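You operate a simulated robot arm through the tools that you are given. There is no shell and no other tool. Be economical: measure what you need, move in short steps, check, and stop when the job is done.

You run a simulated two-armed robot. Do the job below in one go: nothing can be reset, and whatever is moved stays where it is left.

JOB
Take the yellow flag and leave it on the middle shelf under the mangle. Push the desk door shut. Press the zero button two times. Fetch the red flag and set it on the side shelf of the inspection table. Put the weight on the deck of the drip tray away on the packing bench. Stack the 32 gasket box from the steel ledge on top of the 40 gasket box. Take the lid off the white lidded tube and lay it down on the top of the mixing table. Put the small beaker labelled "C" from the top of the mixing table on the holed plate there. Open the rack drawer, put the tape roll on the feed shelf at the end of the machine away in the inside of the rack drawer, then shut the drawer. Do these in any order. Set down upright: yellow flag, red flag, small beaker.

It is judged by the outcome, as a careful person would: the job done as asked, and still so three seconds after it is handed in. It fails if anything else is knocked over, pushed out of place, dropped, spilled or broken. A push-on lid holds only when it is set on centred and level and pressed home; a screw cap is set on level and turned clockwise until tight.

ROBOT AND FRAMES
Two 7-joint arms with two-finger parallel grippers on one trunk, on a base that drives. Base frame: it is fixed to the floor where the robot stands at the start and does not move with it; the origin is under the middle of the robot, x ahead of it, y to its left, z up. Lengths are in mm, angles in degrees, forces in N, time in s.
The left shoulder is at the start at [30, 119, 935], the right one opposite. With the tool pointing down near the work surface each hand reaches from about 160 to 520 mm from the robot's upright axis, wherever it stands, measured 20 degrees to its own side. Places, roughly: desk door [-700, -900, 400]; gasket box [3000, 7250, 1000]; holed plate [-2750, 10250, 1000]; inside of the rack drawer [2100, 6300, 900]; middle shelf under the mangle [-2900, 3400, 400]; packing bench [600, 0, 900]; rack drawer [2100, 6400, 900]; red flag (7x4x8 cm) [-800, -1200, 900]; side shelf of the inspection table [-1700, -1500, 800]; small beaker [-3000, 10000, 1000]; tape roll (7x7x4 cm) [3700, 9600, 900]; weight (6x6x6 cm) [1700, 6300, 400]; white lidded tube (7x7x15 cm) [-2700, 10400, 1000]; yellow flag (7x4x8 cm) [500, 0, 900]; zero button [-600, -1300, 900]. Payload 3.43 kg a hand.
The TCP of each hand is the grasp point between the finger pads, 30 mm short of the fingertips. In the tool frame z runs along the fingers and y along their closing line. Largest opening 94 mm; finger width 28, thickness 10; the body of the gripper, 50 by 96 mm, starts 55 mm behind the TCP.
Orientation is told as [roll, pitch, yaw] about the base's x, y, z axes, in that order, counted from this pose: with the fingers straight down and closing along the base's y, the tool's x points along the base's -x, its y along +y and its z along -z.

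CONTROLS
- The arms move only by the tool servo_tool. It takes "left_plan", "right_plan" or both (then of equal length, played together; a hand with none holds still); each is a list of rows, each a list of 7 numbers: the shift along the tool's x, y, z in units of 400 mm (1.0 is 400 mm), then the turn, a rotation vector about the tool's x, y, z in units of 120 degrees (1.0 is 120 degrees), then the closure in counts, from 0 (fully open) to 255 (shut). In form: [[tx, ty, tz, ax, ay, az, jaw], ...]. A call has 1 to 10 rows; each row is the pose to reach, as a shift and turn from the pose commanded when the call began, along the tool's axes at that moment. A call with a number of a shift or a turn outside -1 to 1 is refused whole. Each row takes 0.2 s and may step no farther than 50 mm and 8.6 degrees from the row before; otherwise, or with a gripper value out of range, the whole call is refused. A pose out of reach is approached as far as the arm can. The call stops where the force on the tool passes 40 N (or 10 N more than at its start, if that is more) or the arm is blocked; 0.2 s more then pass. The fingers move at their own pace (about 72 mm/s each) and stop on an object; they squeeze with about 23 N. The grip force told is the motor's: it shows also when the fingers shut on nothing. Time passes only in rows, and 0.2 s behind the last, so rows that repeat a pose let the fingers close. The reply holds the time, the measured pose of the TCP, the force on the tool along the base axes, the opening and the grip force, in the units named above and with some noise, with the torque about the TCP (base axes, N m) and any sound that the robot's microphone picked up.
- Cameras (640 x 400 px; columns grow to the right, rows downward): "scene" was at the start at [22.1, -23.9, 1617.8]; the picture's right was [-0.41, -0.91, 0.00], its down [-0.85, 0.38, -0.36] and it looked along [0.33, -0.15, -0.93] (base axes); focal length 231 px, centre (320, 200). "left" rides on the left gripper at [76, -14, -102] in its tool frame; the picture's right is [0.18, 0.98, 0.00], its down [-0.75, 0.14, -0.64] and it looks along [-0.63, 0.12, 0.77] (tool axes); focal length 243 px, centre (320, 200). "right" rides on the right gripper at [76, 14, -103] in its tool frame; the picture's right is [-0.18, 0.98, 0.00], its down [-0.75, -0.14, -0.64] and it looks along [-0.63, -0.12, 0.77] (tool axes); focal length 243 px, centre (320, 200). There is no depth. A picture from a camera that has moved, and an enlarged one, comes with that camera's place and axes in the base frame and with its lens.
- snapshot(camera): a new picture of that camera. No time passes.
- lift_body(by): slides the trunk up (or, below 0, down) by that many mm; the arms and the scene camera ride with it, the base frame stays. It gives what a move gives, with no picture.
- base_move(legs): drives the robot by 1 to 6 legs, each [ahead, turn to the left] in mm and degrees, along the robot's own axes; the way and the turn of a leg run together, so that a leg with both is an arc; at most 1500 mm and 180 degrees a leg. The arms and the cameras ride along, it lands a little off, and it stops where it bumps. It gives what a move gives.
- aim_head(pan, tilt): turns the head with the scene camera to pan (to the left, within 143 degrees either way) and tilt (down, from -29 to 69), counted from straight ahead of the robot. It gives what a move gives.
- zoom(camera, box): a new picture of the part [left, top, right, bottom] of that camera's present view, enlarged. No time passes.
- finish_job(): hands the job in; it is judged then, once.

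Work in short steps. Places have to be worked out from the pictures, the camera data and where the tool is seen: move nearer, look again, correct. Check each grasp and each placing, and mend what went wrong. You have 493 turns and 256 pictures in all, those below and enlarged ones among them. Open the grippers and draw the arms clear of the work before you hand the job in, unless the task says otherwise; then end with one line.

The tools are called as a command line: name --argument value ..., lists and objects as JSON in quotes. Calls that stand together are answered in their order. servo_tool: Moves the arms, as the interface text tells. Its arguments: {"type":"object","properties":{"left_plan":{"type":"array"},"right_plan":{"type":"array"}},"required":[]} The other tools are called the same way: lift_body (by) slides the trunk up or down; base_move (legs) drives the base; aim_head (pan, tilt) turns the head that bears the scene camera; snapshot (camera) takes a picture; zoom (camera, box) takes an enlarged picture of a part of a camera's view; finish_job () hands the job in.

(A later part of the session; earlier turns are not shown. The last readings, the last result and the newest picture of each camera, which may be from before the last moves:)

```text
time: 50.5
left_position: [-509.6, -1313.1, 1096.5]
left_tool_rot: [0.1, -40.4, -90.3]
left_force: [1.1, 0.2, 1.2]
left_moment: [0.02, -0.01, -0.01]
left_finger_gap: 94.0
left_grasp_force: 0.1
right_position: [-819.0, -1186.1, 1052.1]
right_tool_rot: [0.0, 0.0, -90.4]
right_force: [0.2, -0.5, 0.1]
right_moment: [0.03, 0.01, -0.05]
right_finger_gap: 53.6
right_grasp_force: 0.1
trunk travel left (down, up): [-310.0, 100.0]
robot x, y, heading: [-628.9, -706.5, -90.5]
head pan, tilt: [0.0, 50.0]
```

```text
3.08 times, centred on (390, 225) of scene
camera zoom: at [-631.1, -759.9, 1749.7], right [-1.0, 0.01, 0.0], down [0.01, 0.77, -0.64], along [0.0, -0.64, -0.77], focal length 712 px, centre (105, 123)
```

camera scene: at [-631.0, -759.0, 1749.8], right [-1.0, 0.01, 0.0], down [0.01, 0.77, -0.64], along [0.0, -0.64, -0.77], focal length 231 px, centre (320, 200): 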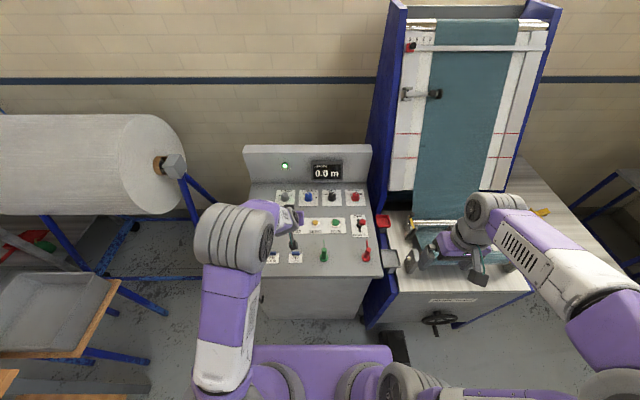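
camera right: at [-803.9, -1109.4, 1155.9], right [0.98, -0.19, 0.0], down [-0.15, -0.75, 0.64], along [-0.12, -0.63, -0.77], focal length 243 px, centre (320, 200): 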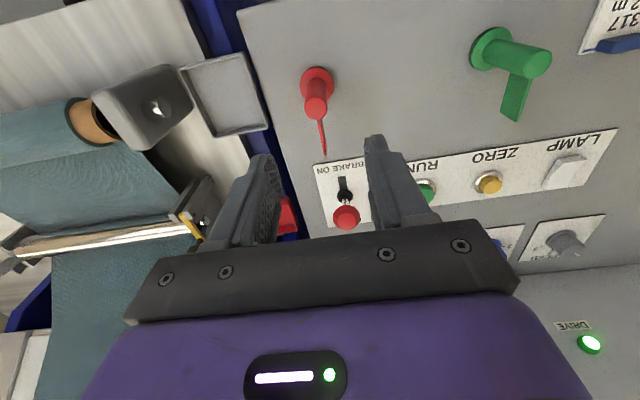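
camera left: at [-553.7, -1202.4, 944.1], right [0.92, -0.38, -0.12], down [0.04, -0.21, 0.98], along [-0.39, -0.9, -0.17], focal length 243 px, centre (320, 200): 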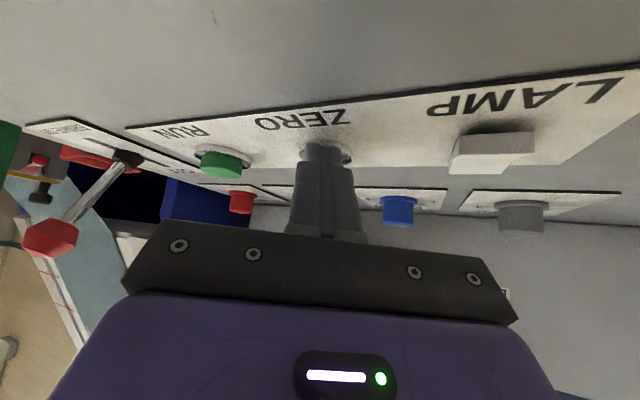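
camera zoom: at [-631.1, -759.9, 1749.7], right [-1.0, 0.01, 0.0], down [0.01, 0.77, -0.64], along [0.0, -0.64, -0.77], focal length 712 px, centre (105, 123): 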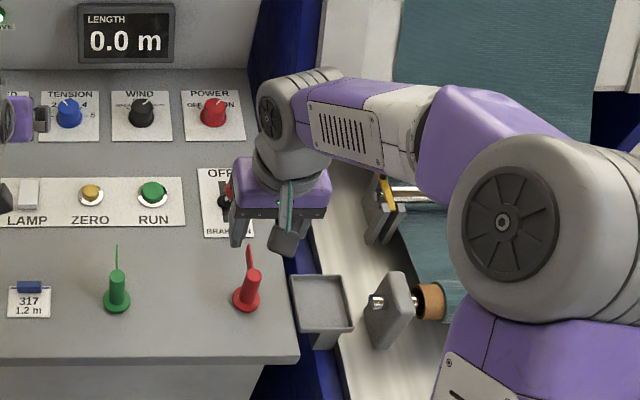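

The post is at about [-819.5, -1175] from the wrist view; nudge back 10 mm and descend to TCP z≈933.

servo_tool --right_plan '[[0.025, 0, 0.1, 0, 0, 0, 110], [0.025, 0, 0.2, 0, 0, 0, 110], [0.025, 0, 0.25, 0, 0, 0, 110]]'

snapshot --camera "right"

```text
time: 51.3
left_position: [-510.4, -1313.1, 1098.2]
left_tool_rot: [0.0, -40.5, -90.4]
left_force: [0.1, -0.7, -0.5]
left_moment: [-0.02, 0.03, 0.01]
left_finger_gap: 93.9
left_grasp_force: 0.1
right_position: [-819.8, -1175.5, 953.8]
right_tool_rot: [0.0, -0.1, -90.4]
right_force: [0.2, -0.5, 0.5]
right_moment: [-0.01, 0.03, 0.03]
right_finger_gap: 53.8
right_grasp_force: 0.1
trunk travel left (down, up): [-310.0, 100.0]
robot x, y, heading: [-633.7, -711.5, -90.3]
head pan, tilt: [0.0, 50.0]
```

```text
224 pictures are left
camera right: at [-804.7, -1098.3, 1057.5], right [0.98, -0.19, 0.0], down [-0.15, -0.75, 0.64], along [-0.12, -0.63, -0.77], focal length 243 px, centre (320, 200)
```

right: 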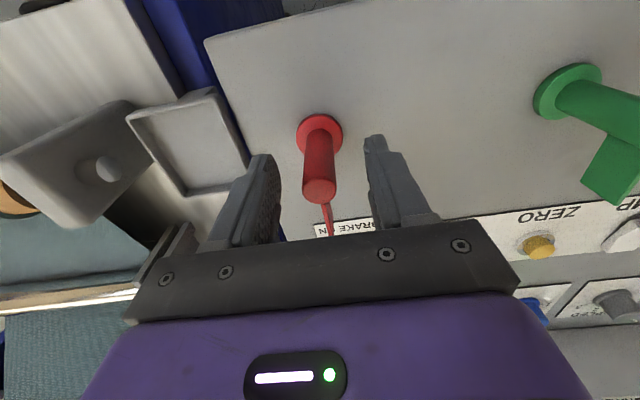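

Well centred; desk surface about z 883, post top about 960. Descend 22 mm and close.

servo_tool --right_plan '[[0, 0, 0.055, 0, 0, 0, 110], [0, 0, 0.055, 0, 0, 0, 255], [0, 0, 0.055, 0, 0, 0, 255], [0, 0, 0.055, 0, 0, 0, 255], [0, 0, 0.055, 0, 0, 0, 255]]'

servo_tool --right_plan '[[0, 0, -0.1, 0, 0, 0, 255], [0, 0, -0.2, 0, 0, 0, 255], [0, 0, -0.3, 0, 0, 0, 255], [0, 0, -0.4, 0, 0, 0, 255]]'

snapshot --camera "right"

```text
time: 52.5
left_position: [-509.9, -1312.3, 1097.3]
left_tool_rot: [0.0, -40.5, -90.4]
left_force: [0.2, 0.8, 0.0]
left_moment: [0.01, 0.02, -0.01]
left_finger_gap: 94.2
left_grasp_force: 0.0
right_position: [-819.2, -1176.8, 932.3]
right_tool_rot: [0.0, 0.0, -90.4]
right_force: [0.1, -0.3, -0.2]
right_moment: [-0.02, 0.01, 0.0]
right_finger_gap: 18.6
right_grasp_force: 22.8
trunk travel left (down, up): [-310.0, 100.0]
robot x, y, heading: [-627.8, -710.4, -90.3]
head pan, tilt: [0.0, 50.0]
```

```text
time: 53.5
left_position: [-510.4, -1312.1, 1097.1]
left_tool_rot: [-0.1, -40.5, -90.4]
left_force: [-0.5, 0.9, 0.9]
left_moment: [0.0, -0.01, 0.0]
left_finger_gap: 93.6
left_grasp_force: 0.1
right_position: [-819.1, -1175.1, 1094.6]
right_tool_rot: [0.0, 0.0, -90.4]
right_force: [0.2, -0.2, -0.5]
right_moment: [0.0, 0.02, -0.01]
right_finger_gap: 18.6
right_grasp_force: 23.3
trunk travel left (down, up): [-310.0, 100.0]
robot x, y, heading: [-628.9, -709.6, -90.5]
head pan, tilt: [0.0, 50.0]
```

```text
223 pictures are left
camera right: at [-804.6, -1097.8, 1197.1], right [0.98, -0.19, 0.0], down [-0.15, -0.75, 0.64], along [-0.12, -0.63, -0.77], focal length 243 px, centre (320, 200)
```

right: 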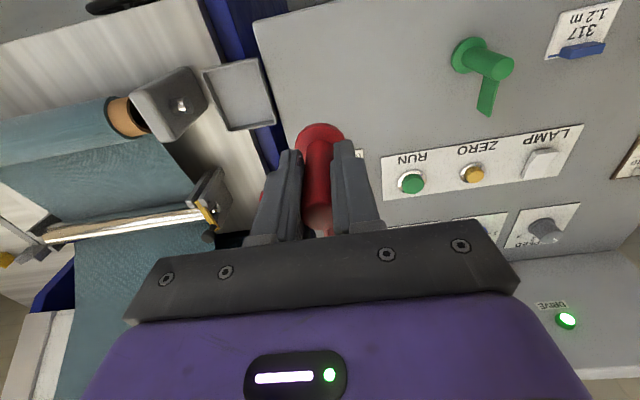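

Red flag is held upright; its base is about 49 mm below the TCP. Back away, then look at the side shelf.

base_move --legs '[[-400, 0]]'

aim_head --pan -45 --tilt 35

snapshot --camera "scene"

```text
time: 56.1
left_position: [-506.4, -907.3, 1098.0]
left_tool_rot: [-0.1, -40.5, -90.4]
left_force: [0.6, -0.5, -0.1]
left_moment: [0.02, -0.03, 0.02]
left_finger_gap: 94.0
left_grasp_force: 0.1
right_position: [-816.8, -770.9, 1092.9]
right_tool_rot: [-0.1, 0.1, -90.4]
right_force: [-0.9, 0.2, -1.0]
right_moment: [0.03, -0.01, -0.01]
right_finger_gap: 18.5
right_grasp_force: 22.9
trunk travel left (down, up): [-310.0, 100.0]
robot x, y, heading: [-625.5, -307.5, -90.5]
head pan, tilt: [0.0, 50.0]
```

```text
time: 57.2
left_position: [-506.3, -908.0, 1097.7]
left_tool_rot: [0.0, -40.6, -90.4]
left_force: [1.0, -0.2, -0.2]
left_moment: [-0.02, -0.04, 0.0]
left_finger_gap: 93.8
left_grasp_force: 0.0
right_position: [-816.4, -771.1, 1093.4]
right_tool_rot: [0.0, 0.0, -90.4]
right_force: [0.3, -0.4, -0.5]
right_moment: [-0.02, -0.01, -0.01]
right_finger_gap: 18.6
right_grasp_force: 22.8
trunk travel left (down, up): [-310.0, 100.0]
robot x, y, heading: [-628.7, -305.3, -90.2]
head pan, tilt: [-45.0, 35.0]
```

```text
222 pictures are left
camera scene: at [-690.3, -339.1, 1771.4], right [-0.7, 0.71, 0.0], down [0.41, 0.4, -0.82], along [-0.58, -0.58, -0.57], focal length 231 px, centre (320, 200)
```

scene: 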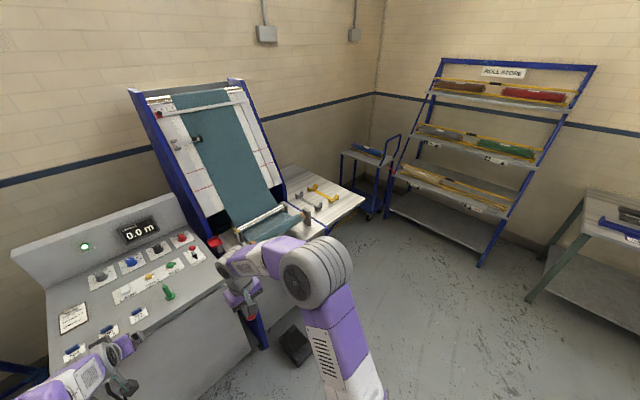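

The side shelf spans roughly x −1430…−1880 with front edge y≈−1060; its front right part is free. Drive around to stand in front of it.

base_move --legs '[[0, -90], [970, 0], [0, 90], [150, 0]]'

aim_head --pan -10 --tilt 45

snapshot --camera "scene"

```text
time: 70.8
left_position: [-1444.2, -1074.6, 1097.3]
left_tool_rot: [-0.1, -40.4, -87.5]
left_force: [-0.8, -0.9, -0.5]
left_moment: [0.01, 0.0, 0.02]
left_finger_gap: 94.0
left_grasp_force: 0.0
right_position: [-1759.8, -954.0, 1091.7]
right_tool_rot: [-0.1, -0.1, -87.4]
right_force: [-0.7, 0.2, -1.4]
right_moment: [0.01, 0.03, -0.03]
right_finger_gap: 18.7
right_grasp_force: 22.7
trunk travel left (down, up): [-310.0, 100.0]
robot x, y, heading: [-1596.4, -479.8, -87.4]
head pan, tilt: [-45.0, 35.0]
```

```text
time: 71.9
left_position: [-1442.9, -1073.8, 1096.7]
left_tool_rot: [0.0, -40.4, -87.5]
left_force: [0.5, -0.2, 0.3]
left_moment: [-0.01, 0.03, -0.02]
left_finger_gap: 94.0
left_grasp_force: 0.1
right_position: [-1760.3, -952.0, 1093.1]
right_tool_rot: [0.0, 0.0, -87.5]
right_force: [-0.8, 0.2, -1.2]
right_moment: [0.01, 0.01, 0.01]
right_finger_gap: 18.7
right_grasp_force: 23.1
trunk travel left (down, up): [-310.0, 100.0]
robot x, y, heading: [-1600.5, -477.2, -87.4]
head pan, tilt: [-10.0, 45.0]
```

```text
221 pictures are left
camera scene: at [-1608.3, -531.2, 1756.7], right [-0.99, 0.13, 0.0], down [0.09, 0.7, -0.71], along [-0.09, -0.7, -0.71], focal length 231 px, centre (320, 200)
```

scene: 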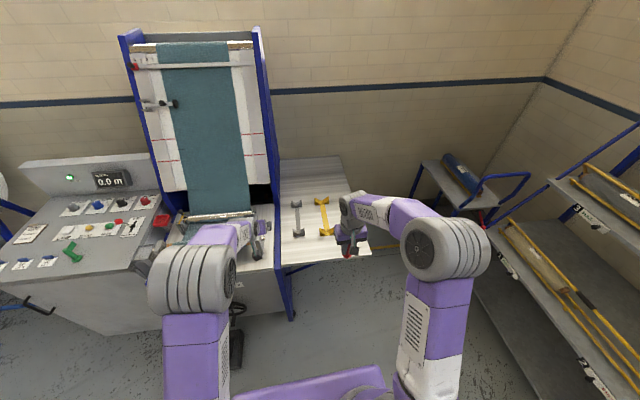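

Shelf surface triangulates to z≈760 with its front-right corner near [-1929,-1110]; brackets lie at x≈−1737 and −1588. Pull the left hand back first, then turn a little and drive in.

servo_tool --left_plan '[[0.08, 0, -0.068, 0, 0, 0, 0], [0.16, 0, -0.136, 0, 0, 0, 0], [0.24, 0, -0.204, 0, 0, 0, 0], [0.32, 0, -0.272, 0, 0, 0, 0], [0.4, 0, -0.34, 0, 0, 0, 0]]'

base_move --legs '[[0, -8], [250, 0]]'

snapshot --camera "right"

snapshot --camera "scene"

```text
time: 73.1
left_position: [-1454.1, -869.1, 1097.3]
left_tool_rot: [0.0, -40.5, -87.4]
left_force: [-0.8, -0.2, 0.6]
left_moment: [0.01, -0.01, 0.01]
left_finger_gap: 94.1
left_grasp_force: 0.0
left hand out of reach, approached as far as the arm can: row 5
right_position: [-1760.9, -952.2, 1093.4]
right_tool_rot: [0.1, -0.1, -87.3]
right_force: [1.0, 0.0, -0.4]
right_moment: [0.02, 0.04, 0.02]
right_finger_gap: 18.8
right_grasp_force: 23.1
trunk travel left (down, up): [-310.0, 100.0]
robot x, y, heading: [-1599.0, -479.9, -87.0]
head pan, tilt: [-10.0, 45.0]
```

```text
time: 75.5
left_position: [-1530.0, -1134.1, 1097.5]
left_tool_rot: [-0.1, -40.4, -95.1]
left_force: [0.5, -0.2, 0.2]
left_moment: [0.02, -0.03, 0.0]
left_finger_gap: 94.3
left_grasp_force: 0.0
right_position: [-1844.2, -1174.6, 1093.9]
right_tool_rot: [0.1, 0.1, -95.0]
right_force: [-0.1, -1.0, -0.8]
right_moment: [0.0, -0.01, 0.02]
right_finger_gap: 18.6
right_grasp_force: 22.8
trunk travel left (down, up): [-310.0, 100.0]
robot x, y, heading: [-1622.7, -724.4, -94.9]
head pan, tilt: [-10.0, 45.0]
```

```text
220 pictures are left
camera right: at [-1823.5, -1099.5, 1196.3], right [0.96, -0.27, 0.0], down [-0.21, -0.74, 0.64], along [-0.17, -0.62, -0.77], focal length 243 px, centre (320, 200)
```

right: 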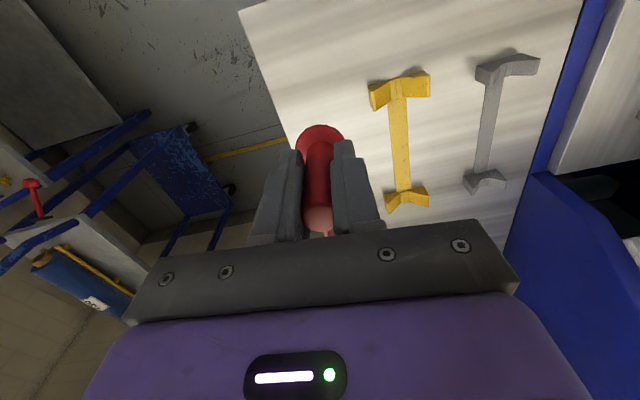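

```text
219 pictures are left
camera scene: at [-1637.3, -777.1, 1756.6], right [-0.97, 0.26, 0.0], down [0.18, 0.68, -0.71], along [-0.18, -0.68, -0.71], focal length 231 px, centre (320, 200)
```

scene: 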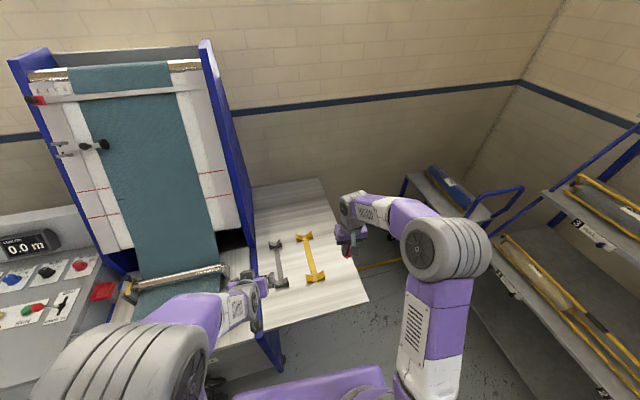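

The spot below the hand is free: 90 mm from edges and 120 mm from the yellow bracket. Descend with the arm to just above the shelf.

servo_tool --right_plan '[[0, 0, 0.1, 0, 0, 0, 255], [0, 0, 0.2, 0, 0, 0, 255], [0, 0, 0.3, 0, 0, 0, 255], [0, 0, 0.4, 0, 0, 0, 255], [0, 0, 0.5, 0, 0, 0, 255], [0, 0, 0.6, 0, 0, 0, 255]]'

snapshot --camera "right"

```text
time: 76.9
left_position: [-1530.5, -1133.7, 1096.8]
left_tool_rot: [0.0, -40.3, -95.0]
left_force: [-0.3, -1.0, -0.5]
left_moment: [-0.03, -0.03, -0.02]
left_finger_gap: 94.1
left_grasp_force: 0.1
right_position: [-1844.0, -1172.9, 854.0]
right_tool_rot: [0.0, -0.1, -95.0]
right_force: [-0.6, 0.2, -0.2]
right_moment: [0.03, -0.02, 0.01]
right_finger_gap: 18.8
right_grasp_force: 22.7
trunk travel left (down, up): [-310.0, 100.0]
robot x, y, heading: [-1621.2, -724.8, -95.0]
head pan, tilt: [-10.0, 45.0]
```

```text
218 pictures are left
camera right: at [-1823.5, -1098.3, 956.3], right [0.96, -0.27, 0.0], down [-0.21, -0.74, 0.64], along [-0.17, -0.62, -0.77], focal length 243 px, centre (320, 200)
```

right: 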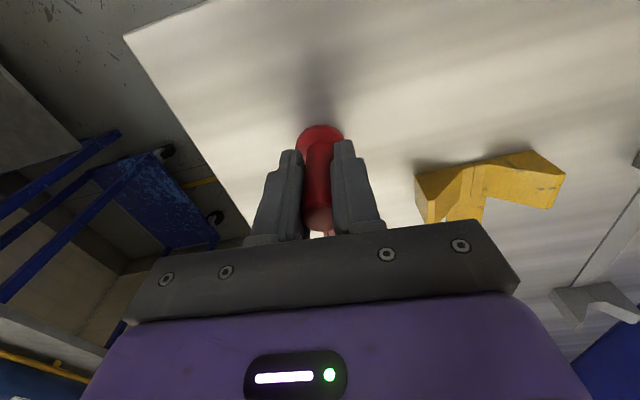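

Second look suggests the shelf may be nearer z 800; lower in 2 mm steps and watch the force.

servo_tool --right_plan '[[0, 0, 0.005, 0, 0, 0, 255], [0, 0, 0.01, 0, 0, 0, 255], [0, 0, 0.015, 0, 0, 0, 255], [0, 0, 0.02, 0, 0, 0, 255], [0, 0, 0.025, 0, 0, 0, 255]]'

zoom --camera "scene" --box '[300, 180, 400, 300]'

```text
time: 78.1
left_position: [-1529.2, -1131.8, 1097.1]
left_tool_rot: [0.0, -40.5, -95.0]
left_force: [-0.4, 0.3, 0.2]
left_moment: [-0.04, -0.02, 0.03]
left_finger_gap: 94.2
left_grasp_force: 0.1
right_position: [-1843.8, -1174.0, 844.5]
right_tool_rot: [0.0, -0.1, -95.1]
right_force: [-3.0, -1.4, 20.6]
right_moment: [-0.12, 0.1, 0.01]
right_finger_gap: 18.6
right_grasp_force: 23.0
trunk travel left (down, up): [-310.0, 100.0]
robot x, y, heading: [-1618.5, -724.8, -94.9]
head pan, tilt: [-10.0, 45.0]
```

```text
3.33 times, centred on (350, 240) of scene
camera zoom: at [-1636.7, -774.8, 1756.8], right [-0.97, 0.26, 0.0], down [0.18, 0.68, -0.71], along [-0.18, -0.68, -0.71], focal length 771 px, centre (220, 67)
```

zoom: 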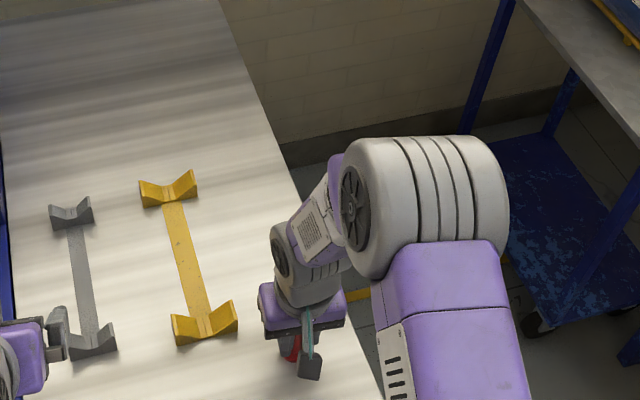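

Contact with 20 N: the flag stands on the shelf. Ease off 1 mm, open, and lift clear.

servo_tool --right_plan '[[0, 0, -0.003, 0, 0, 0, 255], [0, 0, -0.003, 0, 0, 0, 130], [0, 0, -0.003, 0, 0, 0, 130], [0, 0, -0.003, 0, 0, 0, 130], [0, 0, -0.1, 0, 0, 0, 130], [0, 0, -0.2, 0, 0, 0, 130], [0, 0, -0.3, 0, 0, 0, 130], [0, 0, -0.4, 0, 0, 0, 130], [0, 0, -0.5, 0, 0, 0, 130]]'

snapshot --camera "right"

```text
time: 80.1
left_position: [-1529.4, -1132.9, 1096.7]
left_tool_rot: [0.0, -40.4, -95.1]
left_force: [0.4, 0.4, -0.6]
left_moment: [0.03, 0.04, 0.01]
left_finger_gap: 93.8
left_grasp_force: 0.0
right_position: [-1845.1, -1173.7, 1045.6]
right_tool_rot: [0.0, 0.0, -94.9]
right_force: [-0.7, -0.9, 0.3]
right_moment: [-0.02, 0.02, 0.03]
right_finger_gap: 46.1
right_grasp_force: 0.1
trunk travel left (down, up): [-310.0, 100.0]
robot x, y, heading: [-1619.6, -725.6, -95.0]
head pan, tilt: [-10.0, 45.0]
```

```text
216 pictures are left
camera right: at [-1823.3, -1097.8, 1148.1], right [0.96, -0.27, 0.0], down [-0.21, -0.74, 0.64], along [-0.17, -0.62, -0.77], focal length 243 px, centre (320, 200)
```

right: 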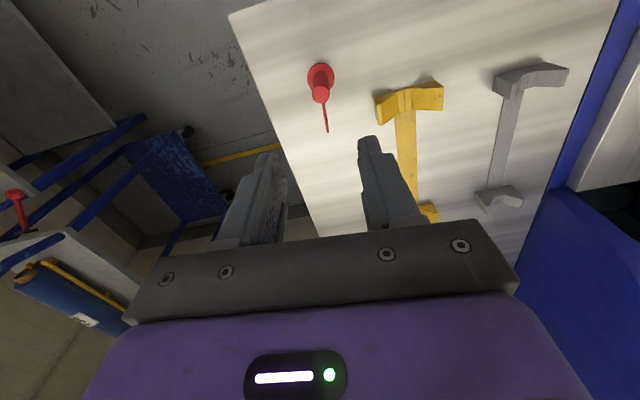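

The red flag stands upright on the side shelf. Back away, straighten the left hand to point down, and return to the packing bench for the yellow flag.

base_move --legs '[[-500, 0], [0, 103]]'

servo_tool --left_plan '[[0, 0, 0, 0, 0.0674, 0, 0], [0, 0, 0, 0, 0.1348, 0, 0], [0, 0, 0, 0, 0.2022, 0, 0], [0, 0, 0, 0, 0.2696, 0, 0], [0, 0, 0, 0, 0.337, 0, 0]]'

aim_head --pan 100 --tilt 10

zoom --camera "scene" --box '[220, 130, 420, 270]'

```text
time: 87.4
left_position: [-1202.8, -35.0, 1096.3]
left_tool_rot: [0.0, -40.3, 8.6]
left_force: [0.3, 0.5, 0.0]
left_moment: [0.01, 0.02, 0.04]
left_finger_gap: 93.9
left_grasp_force: 0.1
right_position: [-1089.2, -330.0, 1045.4]
right_tool_rot: [0.0, 0.0, 8.8]
right_force: [0.3, -0.4, -0.4]
right_moment: [0.01, -0.03, 0.01]
right_finger_gap: 46.0
right_grasp_force: 0.0
trunk travel left (down, up): [-310.0, 100.0]
robot x, y, heading: [-1576.3, -219.9, 8.6]
head pan, tilt: [-10.0, 45.0]
```

```text
time: 88.6
left_position: [-1202.9, -35.3, 1097.5]
left_tool_rot: [-0.1, 0.3, 8.7]
left_force: [-0.3, -0.2, -0.1]
left_moment: [0.0, 0.02, 0.01]
left_finger_gap: 93.7
left_grasp_force: 0.2
right_position: [-1087.6, -330.4, 1045.1]
right_tool_rot: [0.0, -0.1, 8.7]
right_force: [0.8, -0.8, 0.8]
right_moment: [-0.03, 0.03, 0.02]
right_finger_gap: 46.3
right_grasp_force: 0.1
trunk travel left (down, up): [-310.0, 100.0]
robot x, y, heading: [-1578.8, -218.6, 8.5]
head pan, tilt: [-10.0, 45.0]
```

```text
time: 90.5
left_position: [-1202.9, -35.6, 1097.3]
left_tool_rot: [0.0, 0.0, 8.7]
left_force: [-0.3, -0.4, 0.0]
left_moment: [0.0, -0.02, -0.02]
left_finger_gap: 94.0
left_grasp_force: 0.1
right_position: [-1088.4, -331.4, 1045.8]
right_tool_rot: [0.0, -0.1, 8.7]
right_force: [0.5, -0.1, 0.1]
right_moment: [-0.02, 0.01, 0.01]
right_finger_gap: 46.0
right_grasp_force: 0.0
trunk travel left (down, up): [-310.0, 100.0]
robot x, y, heading: [-1576.7, -217.8, 8.6]
head pan, tilt: [100.0, 10.0]
```

```text
2.86 times, centred on (320, 200) of scene
camera zoom: at [-1635.2, -136.6, 1811.6], right [0.95, 0.32, 0.0], down [0.06, -0.16, -0.98], along [-0.32, 0.93, -0.17], focal length 661 px, centre (320, 200)
```

zoom: 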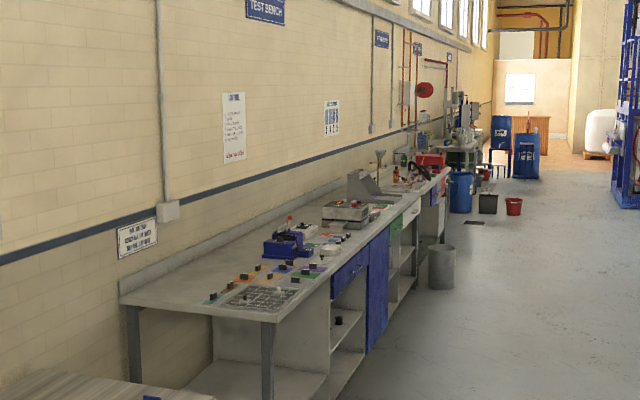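

The shelves under the mangle bench open to +x; I'll carry the flag with a 45° tilted tool so it can go in from the front. Drive back to the packing bench.

base_move --legs '[[1500, 0], [92, 0], [0, -8.6]]'

snapshot --camera "left"

```text
time: 99.3
left_position: [383.4, 193.8, 1097.7]
left_tool_rot: [-0.1, 0.1, 2.4]
left_force: [0.6, -0.5, 0.4]
left_moment: [0.03, 0.01, -0.03]
left_finger_gap: 94.1
left_grasp_force: 0.0
right_position: [465.3, -112.3, 1045.2]
right_tool_rot: [0.0, 0.0, 2.3]
right_force: [-0.8, 0.3, 0.3]
right_moment: [0.04, 0.01, -0.02]
right_finger_gap: 45.9
right_grasp_force: 0.2
trunk travel left (down, up): [-310.0, 100.0]
robot x, y, heading: [-11.3, 52.9, 2.4]
head pan, tilt: [100.0, 10.0]
```

```text
214 pictures are left
camera left: at [308.2, 176.6, 1200.0], right [-0.22, 0.97, 0.0], down [0.75, 0.17, 0.64], along [0.62, 0.14, -0.77], focal length 243 px, centre (320, 200)
```

left: 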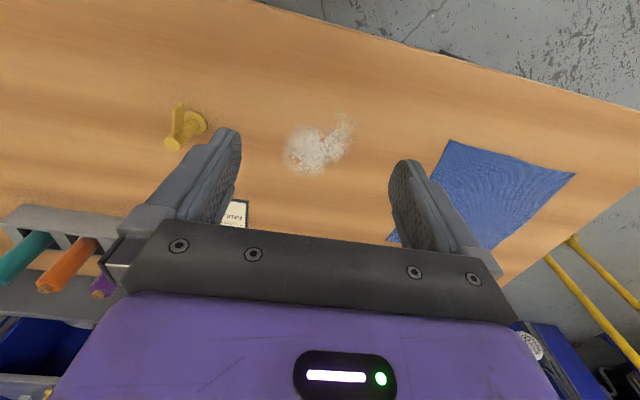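

Flag base around [481, 29]. The right hand suits it better; bring it above the flag while pitching it to 45°.

servo_tool --right_plan '[[0.008, 0.06, 0, 0, -0.0625, 0, 100], [0.016, 0.12, 0, 0, -0.125, 0, 100], [0.024, 0.18, 0, 0, -0.1875, 0, 100], [0.032, 0.24, 0, 0, -0.25, 0, 100], [0.04, 0.3, 0, 0, -0.3125, 0, 100], [0.0475, 0.3575, 0, 0, -0.375, 0, 100]]'

aim_head --pan 0 --tilt 55

snapshot --camera "right"

zoom --camera "scene" --box '[240, 140, 400, 260]'

zoom --camera "left" --box '[100, 60, 260, 180]'

```text
time: 100.7
left_position: [383.2, 195.1, 1097.8]
left_tool_rot: [0.0, -0.1, 2.3]
left_force: [-0.5, -0.9, -0.8]
left_moment: [0.01, -0.02, -0.01]
left_finger_gap: 94.1
left_grasp_force: 0.2
right_position: [441.3, 32.4, 1044.4]
right_tool_rot: [0.0, -45.2, 2.3]
right_force: [0.7, 0.1, 0.1]
right_moment: [-0.02, 0.0, -0.01]
right_finger_gap: 57.2
right_grasp_force: 0.1
trunk travel left (down, up): [-310.0, 100.0]
robot x, y, heading: [-7.9, 57.1, 2.3]
head pan, tilt: [100.0, 10.0]
```

```text
time: 102.4
left_position: [383.4, 195.0, 1098.0]
left_tool_rot: [0.0, -0.1, 2.3]
left_force: [0.5, 0.6, 0.7]
left_moment: [-0.03, -0.03, -0.01]
left_finger_gap: 93.7
left_grasp_force: 0.1
right_position: [440.7, 29.8, 1042.9]
right_tool_rot: [-0.1, -44.9, 2.3]
right_force: [-0.6, 0.3, -0.2]
right_moment: [-0.02, -0.03, 0.0]
right_finger_gap: 57.2
right_grasp_force: 0.0
trunk travel left (down, up): [-310.0, 100.0]
robot x, y, heading: [-10.2, 54.0, 2.3]
head pan, tilt: [0.0, 55.0]
```

```text
213 pictures are left
camera right: at [313.8, 41.2, 1063.3], right [0.09, 0.99, 0.13], down [0.09, -0.14, 0.99], along [0.99, -0.08, -0.1], focal length 243 px, centre (320, 200)
```

right: 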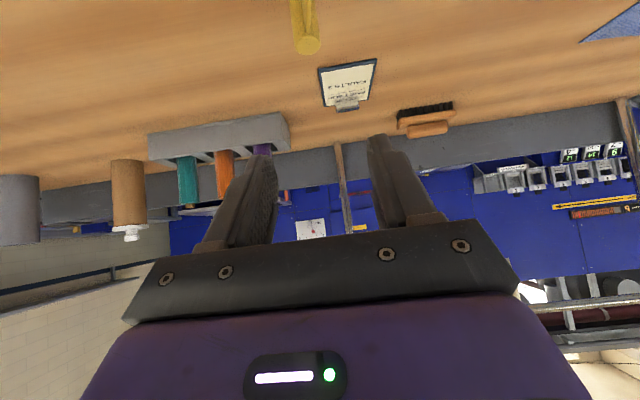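

```text
3.33 times, centred on (320, 200) of scene
camera zoom: at [35.0, 54.0, 1743.3], right [0.04, -1.0, 0.0], down [-0.82, -0.03, -0.57], along [0.57, 0.02, -0.82], focal length 771 px, centre (320, 200)
```

zoom: 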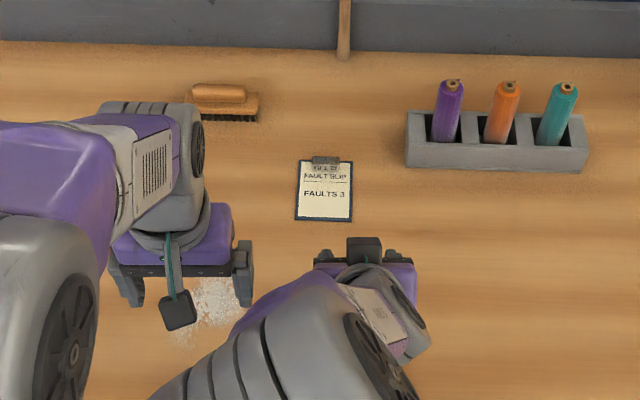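

```text
3.33 times, centred on (180, 120) of left
camera zoom: at [307.8, 177.0, 1200.0], right [-0.22, 0.97, 0.0], down [0.75, 0.17, 0.64], along [0.63, 0.14, -0.77], focal length 809 px, centre (787, 467)
```

zoom: 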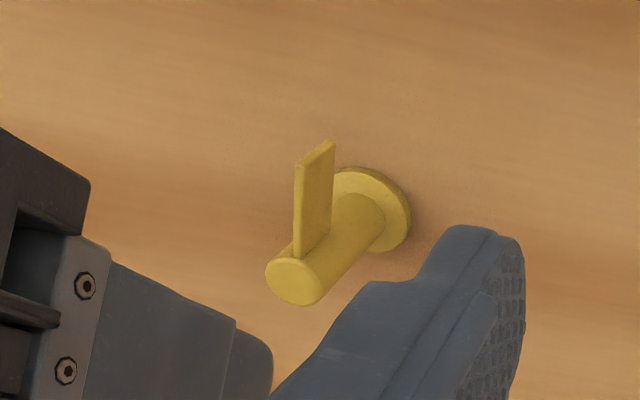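

Post refined to [483, 32], z 852–932, paddle along −x rotated about 9°. Yaw the tool to match and go to a pre-grasp point 70 mm back along the tool axis.

servo_tool --right_plan '[[0.052, 0.008, 0.045, 0.0222, 0, 0.0222, 100], [0.104, 0.016, 0.09, 0.0444, 0, 0.0444, 100], [0.155, 0.025, 0.135, 0.0666, 0, 0.0666, 100]]'

snapshot --camera "right"

zoom --camera "left" --box '[60, 40, 260, 190]'

```text
time: 103.2
left_position: [384.8, 197.8, 1099.7]
left_tool_rot: [-0.3, -0.2, 2.8]
left_force: [-0.2, 0.1, 0.8]
left_moment: [-0.01, 0.01, -0.03]
left_finger_gap: 94.2
left_grasp_force: 0.0
right_position: [437.5, 39.4, 964.3]
right_tool_rot: [1.2, -45.1, -10.5]
right_force: [-0.3, 0.3, -0.3]
right_moment: [-0.03, -0.02, -0.01]
right_finger_gap: 57.3
right_grasp_force: 0.0
trunk travel left (down, up): [-310.0, 100.0]
robot x, y, heading: [-8.5, 52.4, 2.5]
head pan, tilt: [0.0, 55.0]
```

```text
210 pictures are left
camera right: at [315.4, 75.7, 984.0], right [0.29, 0.94, 0.15], down [0.05, -0.17, 0.98], along [0.95, -0.28, -0.1], focal length 243 px, centre (320, 200)
```

right: 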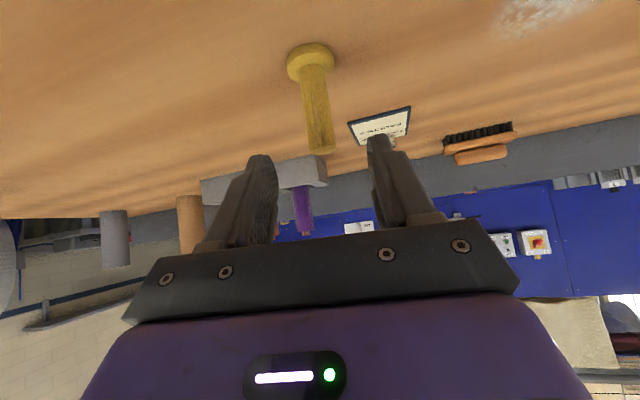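

```text
2.67 times, centred on (160, 115) of left
camera zoom: at [308.6, 179.6, 1201.7], right [-0.23, 0.97, -0.01], down [0.74, 0.18, 0.64], along [0.63, 0.14, -0.77], focal length 647 px, centre (747, 427)
```

zoom: 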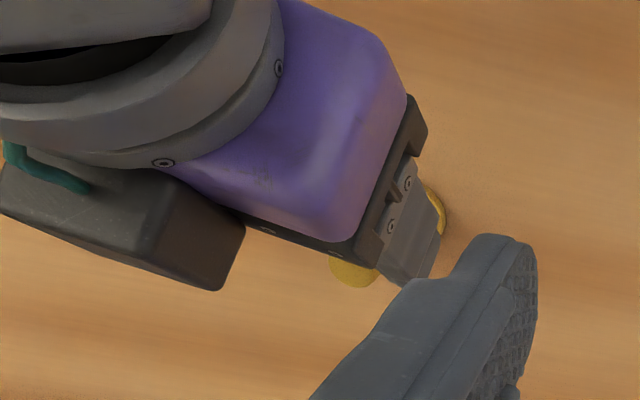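

Alignment is good. Advance along the tool axis onto the post, moving the left hand away a little, then close.

servo_tool --right_plan '[[0.003, 0, 0.058, 0, 0, 0, 100], [0.007, 0.001, 0.116, 0, 0, 0, 100], [0.0105, 0.0025, 0.1735, 0, 0, 0, 100], [0.0105, 0.0025, 0.1735, 0, 0, 0, 255], [0.0105, 0.0025, 0.1735, 0, 0, 0, 255], [0.0105, 0.0025, 0.1735, 0, 0, 0, 255], [0.0105, 0.0025, 0.1735, 0, 0, 0, 255]]' --left_plan '[[0, 0.05, 0, 0, 0, 0, 0], [0, 0.1, 0, 0, 0, 0, 0], [0, 0.15, 0, 0, 0, 0, 0], [0, 0.2, 0, 0, 0, 0, 0], [0, 0.2, 0, 0, 0, 0, 0], [0, 0.2, 0, 0, 0, 0, 0], [0, 0.2, 0, 0, 0, 0, 0]]'

snapshot --camera "right"

```text
time: 104.8
left_position: [380.9, 274.5, 1097.3]
left_tool_rot: [0.0, 0.0, 2.3]
left_force: [-0.2, 0.0, 0.4]
left_moment: [0.01, 0.04, 0.01]
left_finger_gap: 94.1
left_grasp_force: 0.1
right_position: [478.2, 34.3, 912.4]
right_tool_rot: [0.0, -45.0, -9.1]
right_force: [-0.6, -0.1, -0.3]
right_moment: [0.01, -0.01, -0.01]
right_finger_gap: 22.5
right_grasp_force: 22.9
trunk travel left (down, up): [-310.0, 100.0]
robot x, y, heading: [-6.2, 54.5, 2.6]
head pan, tilt: [0.0, 55.0]
```

```text
208 pictures are left
camera right: at [356.8, 68.9, 930.8], right [0.28, 0.95, 0.13], down [0.06, -0.15, 0.99], along [0.96, -0.27, -0.1], focal length 243 px, centre (320, 200)
```

right: 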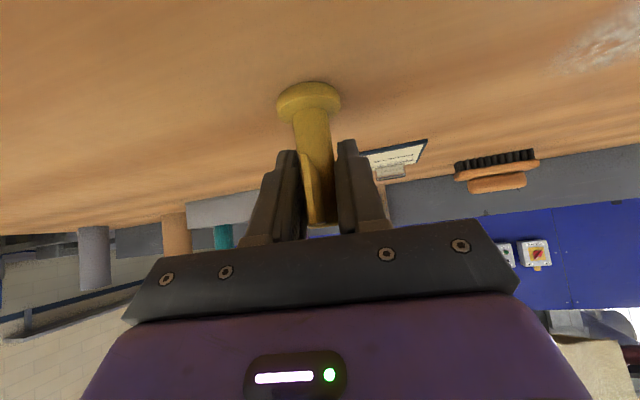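

Gripped at 22.5 mm. Lift 150 mm and check that it hangs upright.

servo_tool --right_plan '[[-0.07, 0, -0.07, 0, 0, 0, 255], [-0.14, 0, -0.14, 0, 0, 0, 255], [-0.21, 0, -0.21, 0, 0, 0, 255], [-0.28, 0, -0.28, 0, 0, 0, 255], [-0.28, 0, -0.28, 0, 0, 0, 255]]'

snapshot --camera "right"

zoom --camera "left" --box '[0, 0, 240, 200]'

```text
time: 106.0
left_position: [381.0, 275.9, 1098.0]
left_tool_rot: [0.0, 0.1, 2.4]
left_force: [0.7, 0.4, -0.8]
left_moment: [0.0, 0.0, 0.0]
left_finger_gap: 94.0
left_grasp_force: 0.1
right_position: [480.0, 34.2, 1069.5]
right_tool_rot: [0.1, -45.0, -9.1]
right_force: [-0.2, 0.3, -0.5]
right_moment: [0.02, 0.02, -0.01]
right_finger_gap: 22.4
right_grasp_force: 23.1
trunk travel left (down, up): [-310.0, 100.0]
robot x, y, heading: [-5.3, 51.4, 2.2]
head pan, tilt: [0.0, 55.0]
```

```text
207 pictures are left
camera right: at [356.7, 69.0, 1088.2], right [0.28, 0.95, 0.13], down [0.06, -0.15, 0.99], along [0.96, -0.27, -0.1], focal length 243 px, centre (320, 200)
```

right: 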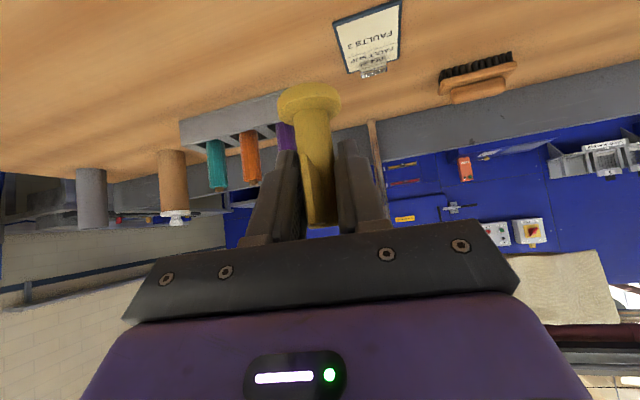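

```text
2.00 times, centred on (120, 100) of left
camera zoom: at [305.1, 257.8, 1199.6], right [-0.22, 0.97, 0.0], down [0.75, 0.17, 0.64], along [0.62, 0.14, -0.77], focal length 485 px, centre (720, 400)
```

zoom: 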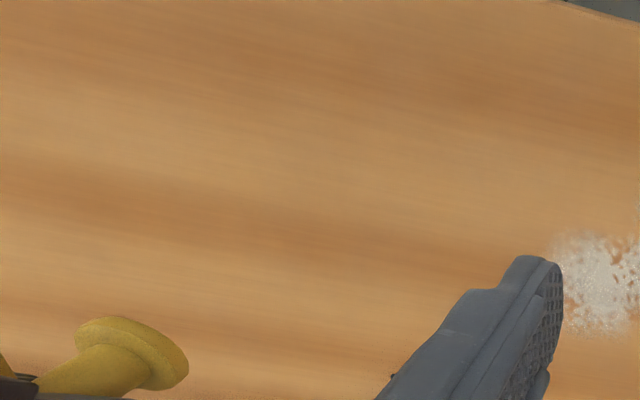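

The flag is held firmly; its base is about 60 mm below the TCP. Drive to stand in front of the mangle bench.

base_move --legs '[[-500, 0], [0, 110.2], [1500, 0], [1500, 0], [645, 0], [0, 67.5]]'

aim_head --pan 0 --tilt 35

snapshot --camera "scene"

```text
time: 133.9
left_position: [-2368.9, 3173.6, 1098.8]
left_tool_rot: [0.0, 0.0, -177.0]
left_force: [-0.3, 0.3, -0.7]
left_moment: [0.01, -0.01, 0.02]
left_finger_gap: 93.9
left_grasp_force: 0.1
right_position: [-2469.5, 3414.2, 1069.0]
right_tool_rot: [0.1, -45.0, 171.6]
right_force: [0.6, 0.4, -1.0]
right_moment: [0.0, 0.01, 0.01]
right_finger_gap: 22.5
right_grasp_force: 23.4
trunk travel left (down, up): [-310.0, 100.0]
robot x, y, heading: [-1983.9, 3401.9, -177.0]
head pan, tilt: [0.0, 55.0]
```

```text
time: 134.8
left_position: [-2369.5, 3173.9, 1097.8]
left_tool_rot: [0.0, 0.0, -177.1]
left_force: [0.9, 0.2, -0.9]
left_moment: [0.01, -0.03, 0.02]
left_finger_gap: 93.5
left_grasp_force: 0.0
right_position: [-2469.7, 3413.7, 1068.5]
right_tool_rot: [0.0, -45.0, 171.7]
right_force: [-0.3, -0.2, -1.1]
right_moment: [0.01, 0.01, -0.02]
right_finger_gap: 22.7
right_grasp_force: 23.2
trunk travel left (down, up): [-310.0, 100.0]
robot x, y, heading: [-1983.3, 3398.1, -177.2]
head pan, tilt: [0.0, 35.0]
```

```text
205 pictures are left
camera scene: at [-2040.4, 3395.6, 1771.4], right [-0.05, 1.0, 0.0], down [0.57, 0.03, -0.82], along [-0.82, -0.04, -0.57], focal length 231 px, centre (320, 200)
```

scene: 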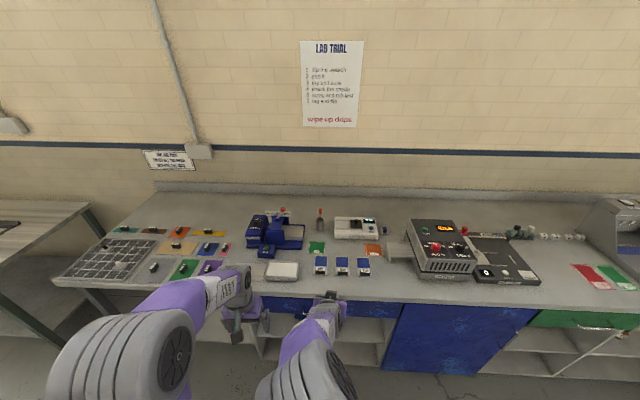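

The mangle is the blue machine; its shelves are below. Back off 350 mm and lower the trunk to look into the shelf bays.

base_move --legs '[[-350, 0]]'

lift_body --by -300

snapshot --camera "scene"

```text
time: 137.1
left_position: [-2012.5, 3192.0, 1097.4]
left_tool_rot: [0.0, 0.0, -176.9]
left_force: [0.0, 0.6, 0.4]
left_moment: [-0.04, 0.05, 0.01]
left_finger_gap: 94.1
left_grasp_force: 0.1
right_position: [-2114.5, 3430.4, 1068.4]
right_tool_rot: [0.0, -45.0, 171.8]
right_force: [1.6, 0.1, -0.4]
right_moment: [-0.01, -0.01, -0.01]
right_finger_gap: 22.6
right_grasp_force: 23.1
trunk travel left (down, up): [-310.0, 100.0]
robot x, y, heading: [-1624.7, 3417.1, -176.7]
head pan, tilt: [0.0, 35.0]
```

```text
time: 140.1
left_position: [-2013.7, 3191.9, 796.8]
left_tool_rot: [0.1, -0.1, -176.9]
left_force: [-0.3, 0.4, -0.4]
left_moment: [0.02, 0.01, 0.02]
left_finger_gap: 94.0
left_grasp_force: 0.0
right_position: [-2115.5, 3431.6, 769.2]
right_tool_rot: [0.0, -44.9, 171.7]
right_force: [0.2, -0.4, -0.4]
right_moment: [-0.02, -0.02, 0.01]
right_finger_gap: 22.7
right_grasp_force: 23.3
trunk travel left (down, up): [-10.0, 400.0]
robot x, y, heading: [-1629.9, 3418.4, -176.9]
head pan, tilt: [0.0, 35.0]
```

```text
204 pictures are left
camera scene: at [-1685.4, 3414.2, 1471.6], right [-0.06, 1.0, 0.0], down [0.57, 0.03, -0.82], along [-0.82, -0.04, -0.57], focal length 231 px, centre (320, 200)
```

scene: 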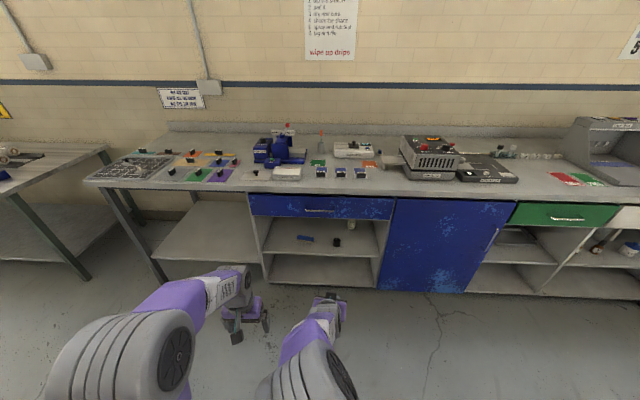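

Now the bay is visible below the mangle. Zoom in.

zoom --camera "scene" --box '[230, 180, 410, 300]'

```text
3.33 times, centred on (320, 240) of scene
camera zoom: at [-1685.4, 3414.2, 1471.6], right [-0.06, 1.0, 0.0], down [0.57, 0.03, -0.82], along [-0.82, -0.04, -0.57], focal length 771 px, centre (320, 67)
```

zoom: 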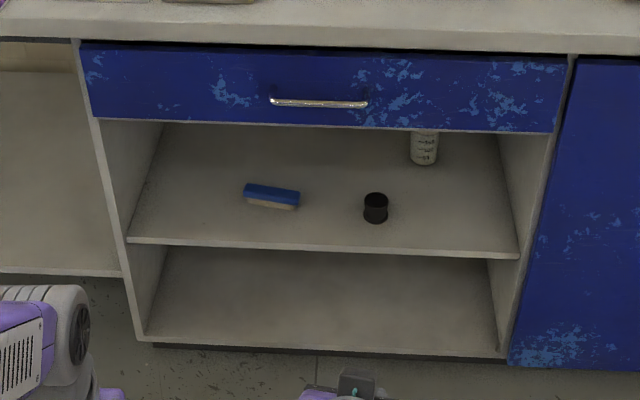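

Target spot: right of the black cup on that shelf, about [-2700, 3605], shelf z≈425, opening up to z≈706. I lower the right hand in the free space here and raise and retract the left hand.

servo_tool --right_plan '[[0.057, -0.054, 0.068, 0, 0, 0, 255], [0.114, -0.108, 0.136, 0, 0, 0, 255], [0.17, -0.161, 0.203, 0, 0, 0, 255], [0.227, -0.215, 0.271, 0, 0, 0, 255], [0.284, -0.269, 0.339, 0, 0, 0, 255], [0.341, -0.323, 0.407, 0, 0, 0, 255], [0.398, -0.376, 0.475, 0, 0, 0, 255], [0.4545, -0.43, 0.5425, 0, 0, 0, 255]]' --left_plan '[[0.03, 0, -0.07, 0, 0, 0, 0], [0.06, 0, -0.14, 0, 0, 0, 0], [0.09, 0, -0.21, 0, 0, 0, 0], [0.12, 0, -0.28, 0, 0, 0, 0], [0.15, 0, -0.35, 0, 0, 0, 0], [0.18, 0, -0.42, 0, 0, 0, 0], [0.21, 0, -0.49, 0, 0, 0, 0], [0.24, 0, -0.56, 0, 0, 0, 0]]'

snapshot --camera "right"

```text
time: 141.9
left_position: [-1917.4, 3196.4, 1024.0]
left_tool_rot: [-0.1, 0.2, -176.8]
left_force: [0.6, 0.9, 0.1]
left_moment: [-0.02, 0.02, 0.02]
left_finger_gap: 94.3
left_grasp_force: 0.1
right_position: [-2116.5, 3604.7, 489.8]
right_tool_rot: [0.1, -45.0, 171.8]
right_force: [0.6, 0.4, -0.3]
right_moment: [-0.04, 0.01, -0.01]
right_finger_gap: 22.7
right_grasp_force: 22.8
trunk travel left (down, up): [-10.0, 400.0]
robot x, y, heading: [-1626.2, 3418.3, -176.8]
head pan, tilt: [0.0, 35.0]
```

```text
202 pictures are left
camera right: at [-1993.9, 3574.5, 508.5], right [-0.27, -0.95, 0.13], down [-0.06, 0.15, 0.99], along [-0.96, 0.26, -0.09], focal length 243 px, centre (320, 200)
```

right: 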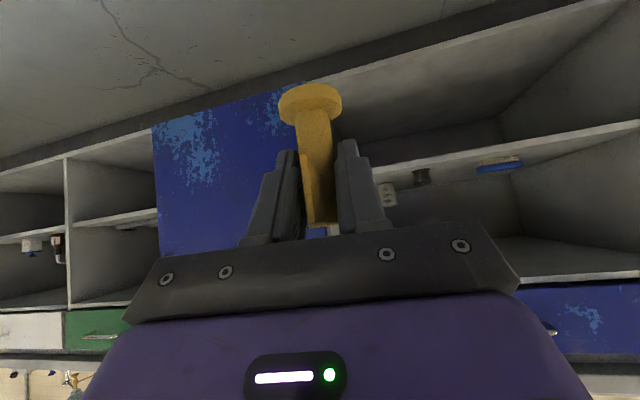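

Shelf edge measures z≈400 at x≈−2625, bay wall at y≈3716, cup at [−2734, 3470]. Drive 400 mm closer.

base_move --legs '[[400, 0]]'

snapshot --camera "right"

snapshot --camera "scene"

```text
time: 144.4
left_position: [-2320.6, 3174.3, 1023.7]
left_tool_rot: [0.0, 0.1, -176.9]
left_force: [0.2, 0.2, -1.3]
left_moment: [-0.04, 0.03, 0.01]
left_finger_gap: 93.8
left_grasp_force: 0.1
right_position: [-2519.2, 3585.0, 489.7]
right_tool_rot: [0.0, -44.9, 171.8]
right_force: [-0.2, -0.5, -0.6]
right_moment: [-0.03, -0.02, 0.05]
right_finger_gap: 22.7
right_grasp_force: 22.8
trunk travel left (down, up): [-10.0, 400.0]
robot x, y, heading: [-2027.9, 3399.0, -176.9]
head pan, tilt: [0.0, 35.0]
```

```text
201 pictures are left
camera right: at [-2395.6, 3552.8, 508.7], right [-0.27, -0.95, 0.13], down [-0.06, 0.15, 0.99], along [-0.96, 0.26, -0.1], focal length 243 px, centre (320, 200)
```

right: 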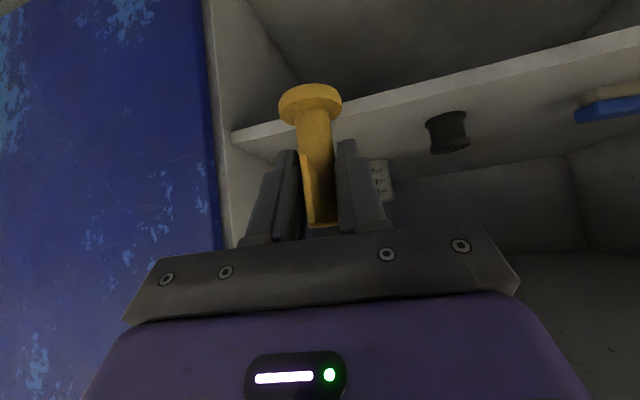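

```text
200 pictures are left
camera scene: at [-2087.9, 3392.4, 1471.4], right [-0.05, 1.0, 0.0], down [0.57, 0.03, -0.82], along [-0.82, -0.04, -0.57], focal length 231 px, centre (320, 200)
```

scene: 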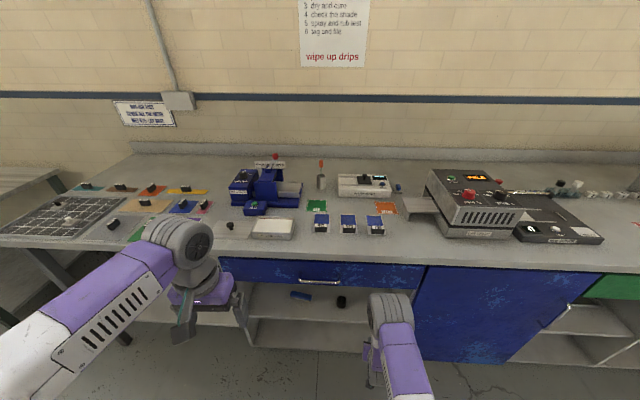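

Shelf top z≈402, edge at x≈−2637. Drive 120 mm more (flag bottom passes ~28 mm above the shelf), then insert the rest with the arm.

base_move --legs '[[120, 0]]'

servo_tool --right_plan '[[-0.055, -0.008, 0.055, 0, 0, 0, 255], [-0.106, -0.016, 0.106, 0, 0, 0, 255]]'

snapshot --camera "right"

```text
time: 145.6
left_position: [-2440.6, 3169.0, 1023.6]
left_tool_rot: [0.0, 0.2, -176.9]
left_force: [-0.5, 0.5, 0.5]
left_moment: [0.04, 0.01, -0.01]
left_finger_gap: 94.1
left_grasp_force: 0.1
right_position: [-2638.4, 3579.2, 489.4]
right_tool_rot: [0.0, -45.0, 171.7]
right_force: [-0.5, 0.7, -0.7]
right_moment: [-0.02, 0.02, 0.0]
right_finger_gap: 22.6
right_grasp_force: 23.0
trunk travel left (down, up): [-10.0, 400.0]
robot x, y, heading: [-2148.3, 3390.9, -177.0]
head pan, tilt: [0.0, 35.0]
```

```text
time: 146.2
left_position: [-2441.2, 3168.9, 1023.1]
left_tool_rot: [0.0, 0.1, -177.0]
left_force: [-1.1, 1.3, -0.2]
left_moment: [-0.01, 0.0, 0.03]
left_finger_gap: 94.1
left_grasp_force: 0.1
right_position: [-2696.1, 3591.4, 490.1]
right_tool_rot: [0.0, -44.9, 171.8]
right_force: [-0.4, 0.2, -0.7]
right_moment: [0.01, 0.03, 0.03]
right_finger_gap: 22.5
right_grasp_force: 22.9
trunk travel left (down, up): [-10.0, 400.0]
robot x, y, heading: [-2151.8, 3389.7, -176.8]
head pan, tilt: [0.0, 35.0]
```

```text
199 pictures are left
camera right: at [-2573.1, 3560.3, 509.8], right [-0.27, -0.95, 0.13], down [-0.06, 0.15, 0.99], along [-0.96, 0.26, -0.1], focal length 243 px, centre (320, 200)
```

right: 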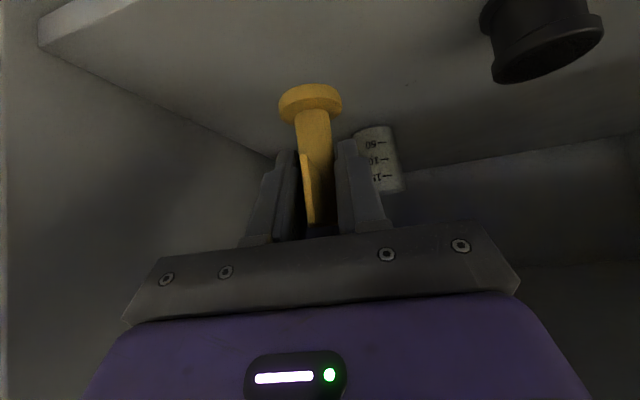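

The flag is over the shelf with clear space around. Lower 20 mm, then in 2 mm steps to contact.

servo_tool --right_plan '[[0.0177, 0, 0.0177, 0, 0, 0, 255], [0.0354, 0, 0.0354, 0, 0, 0, 255], [0.0389, 0, 0.0389, 0, 0, 0, 255], [0.0424, 0, 0.0424, 0, 0, 0, 255], [0.046, 0, 0.046, 0, 0, 0, 255]]'

```text
time: 147.4
left_position: [-2439.5, 3168.6, 1024.5]
left_tool_rot: [0.0, 0.0, -176.9]
left_force: [0.0, -0.1, 0.3]
left_moment: [-0.01, 0.02, 0.01]
left_finger_gap: 94.0
left_grasp_force: 0.0
right_position: [-2697.3, 3593.4, 463.4]
right_tool_rot: [0.0, -44.9, 171.7]
right_force: [-0.2, -0.7, -0.8]
right_moment: [-0.01, -0.01, -0.01]
right_finger_gap: 22.5
right_grasp_force: 22.5
trunk travel left (down, up): [-10.0, 400.0]
robot x, y, heading: [-2152.5, 3386.8, -176.7]
head pan, tilt: [0.0, 35.0]
```

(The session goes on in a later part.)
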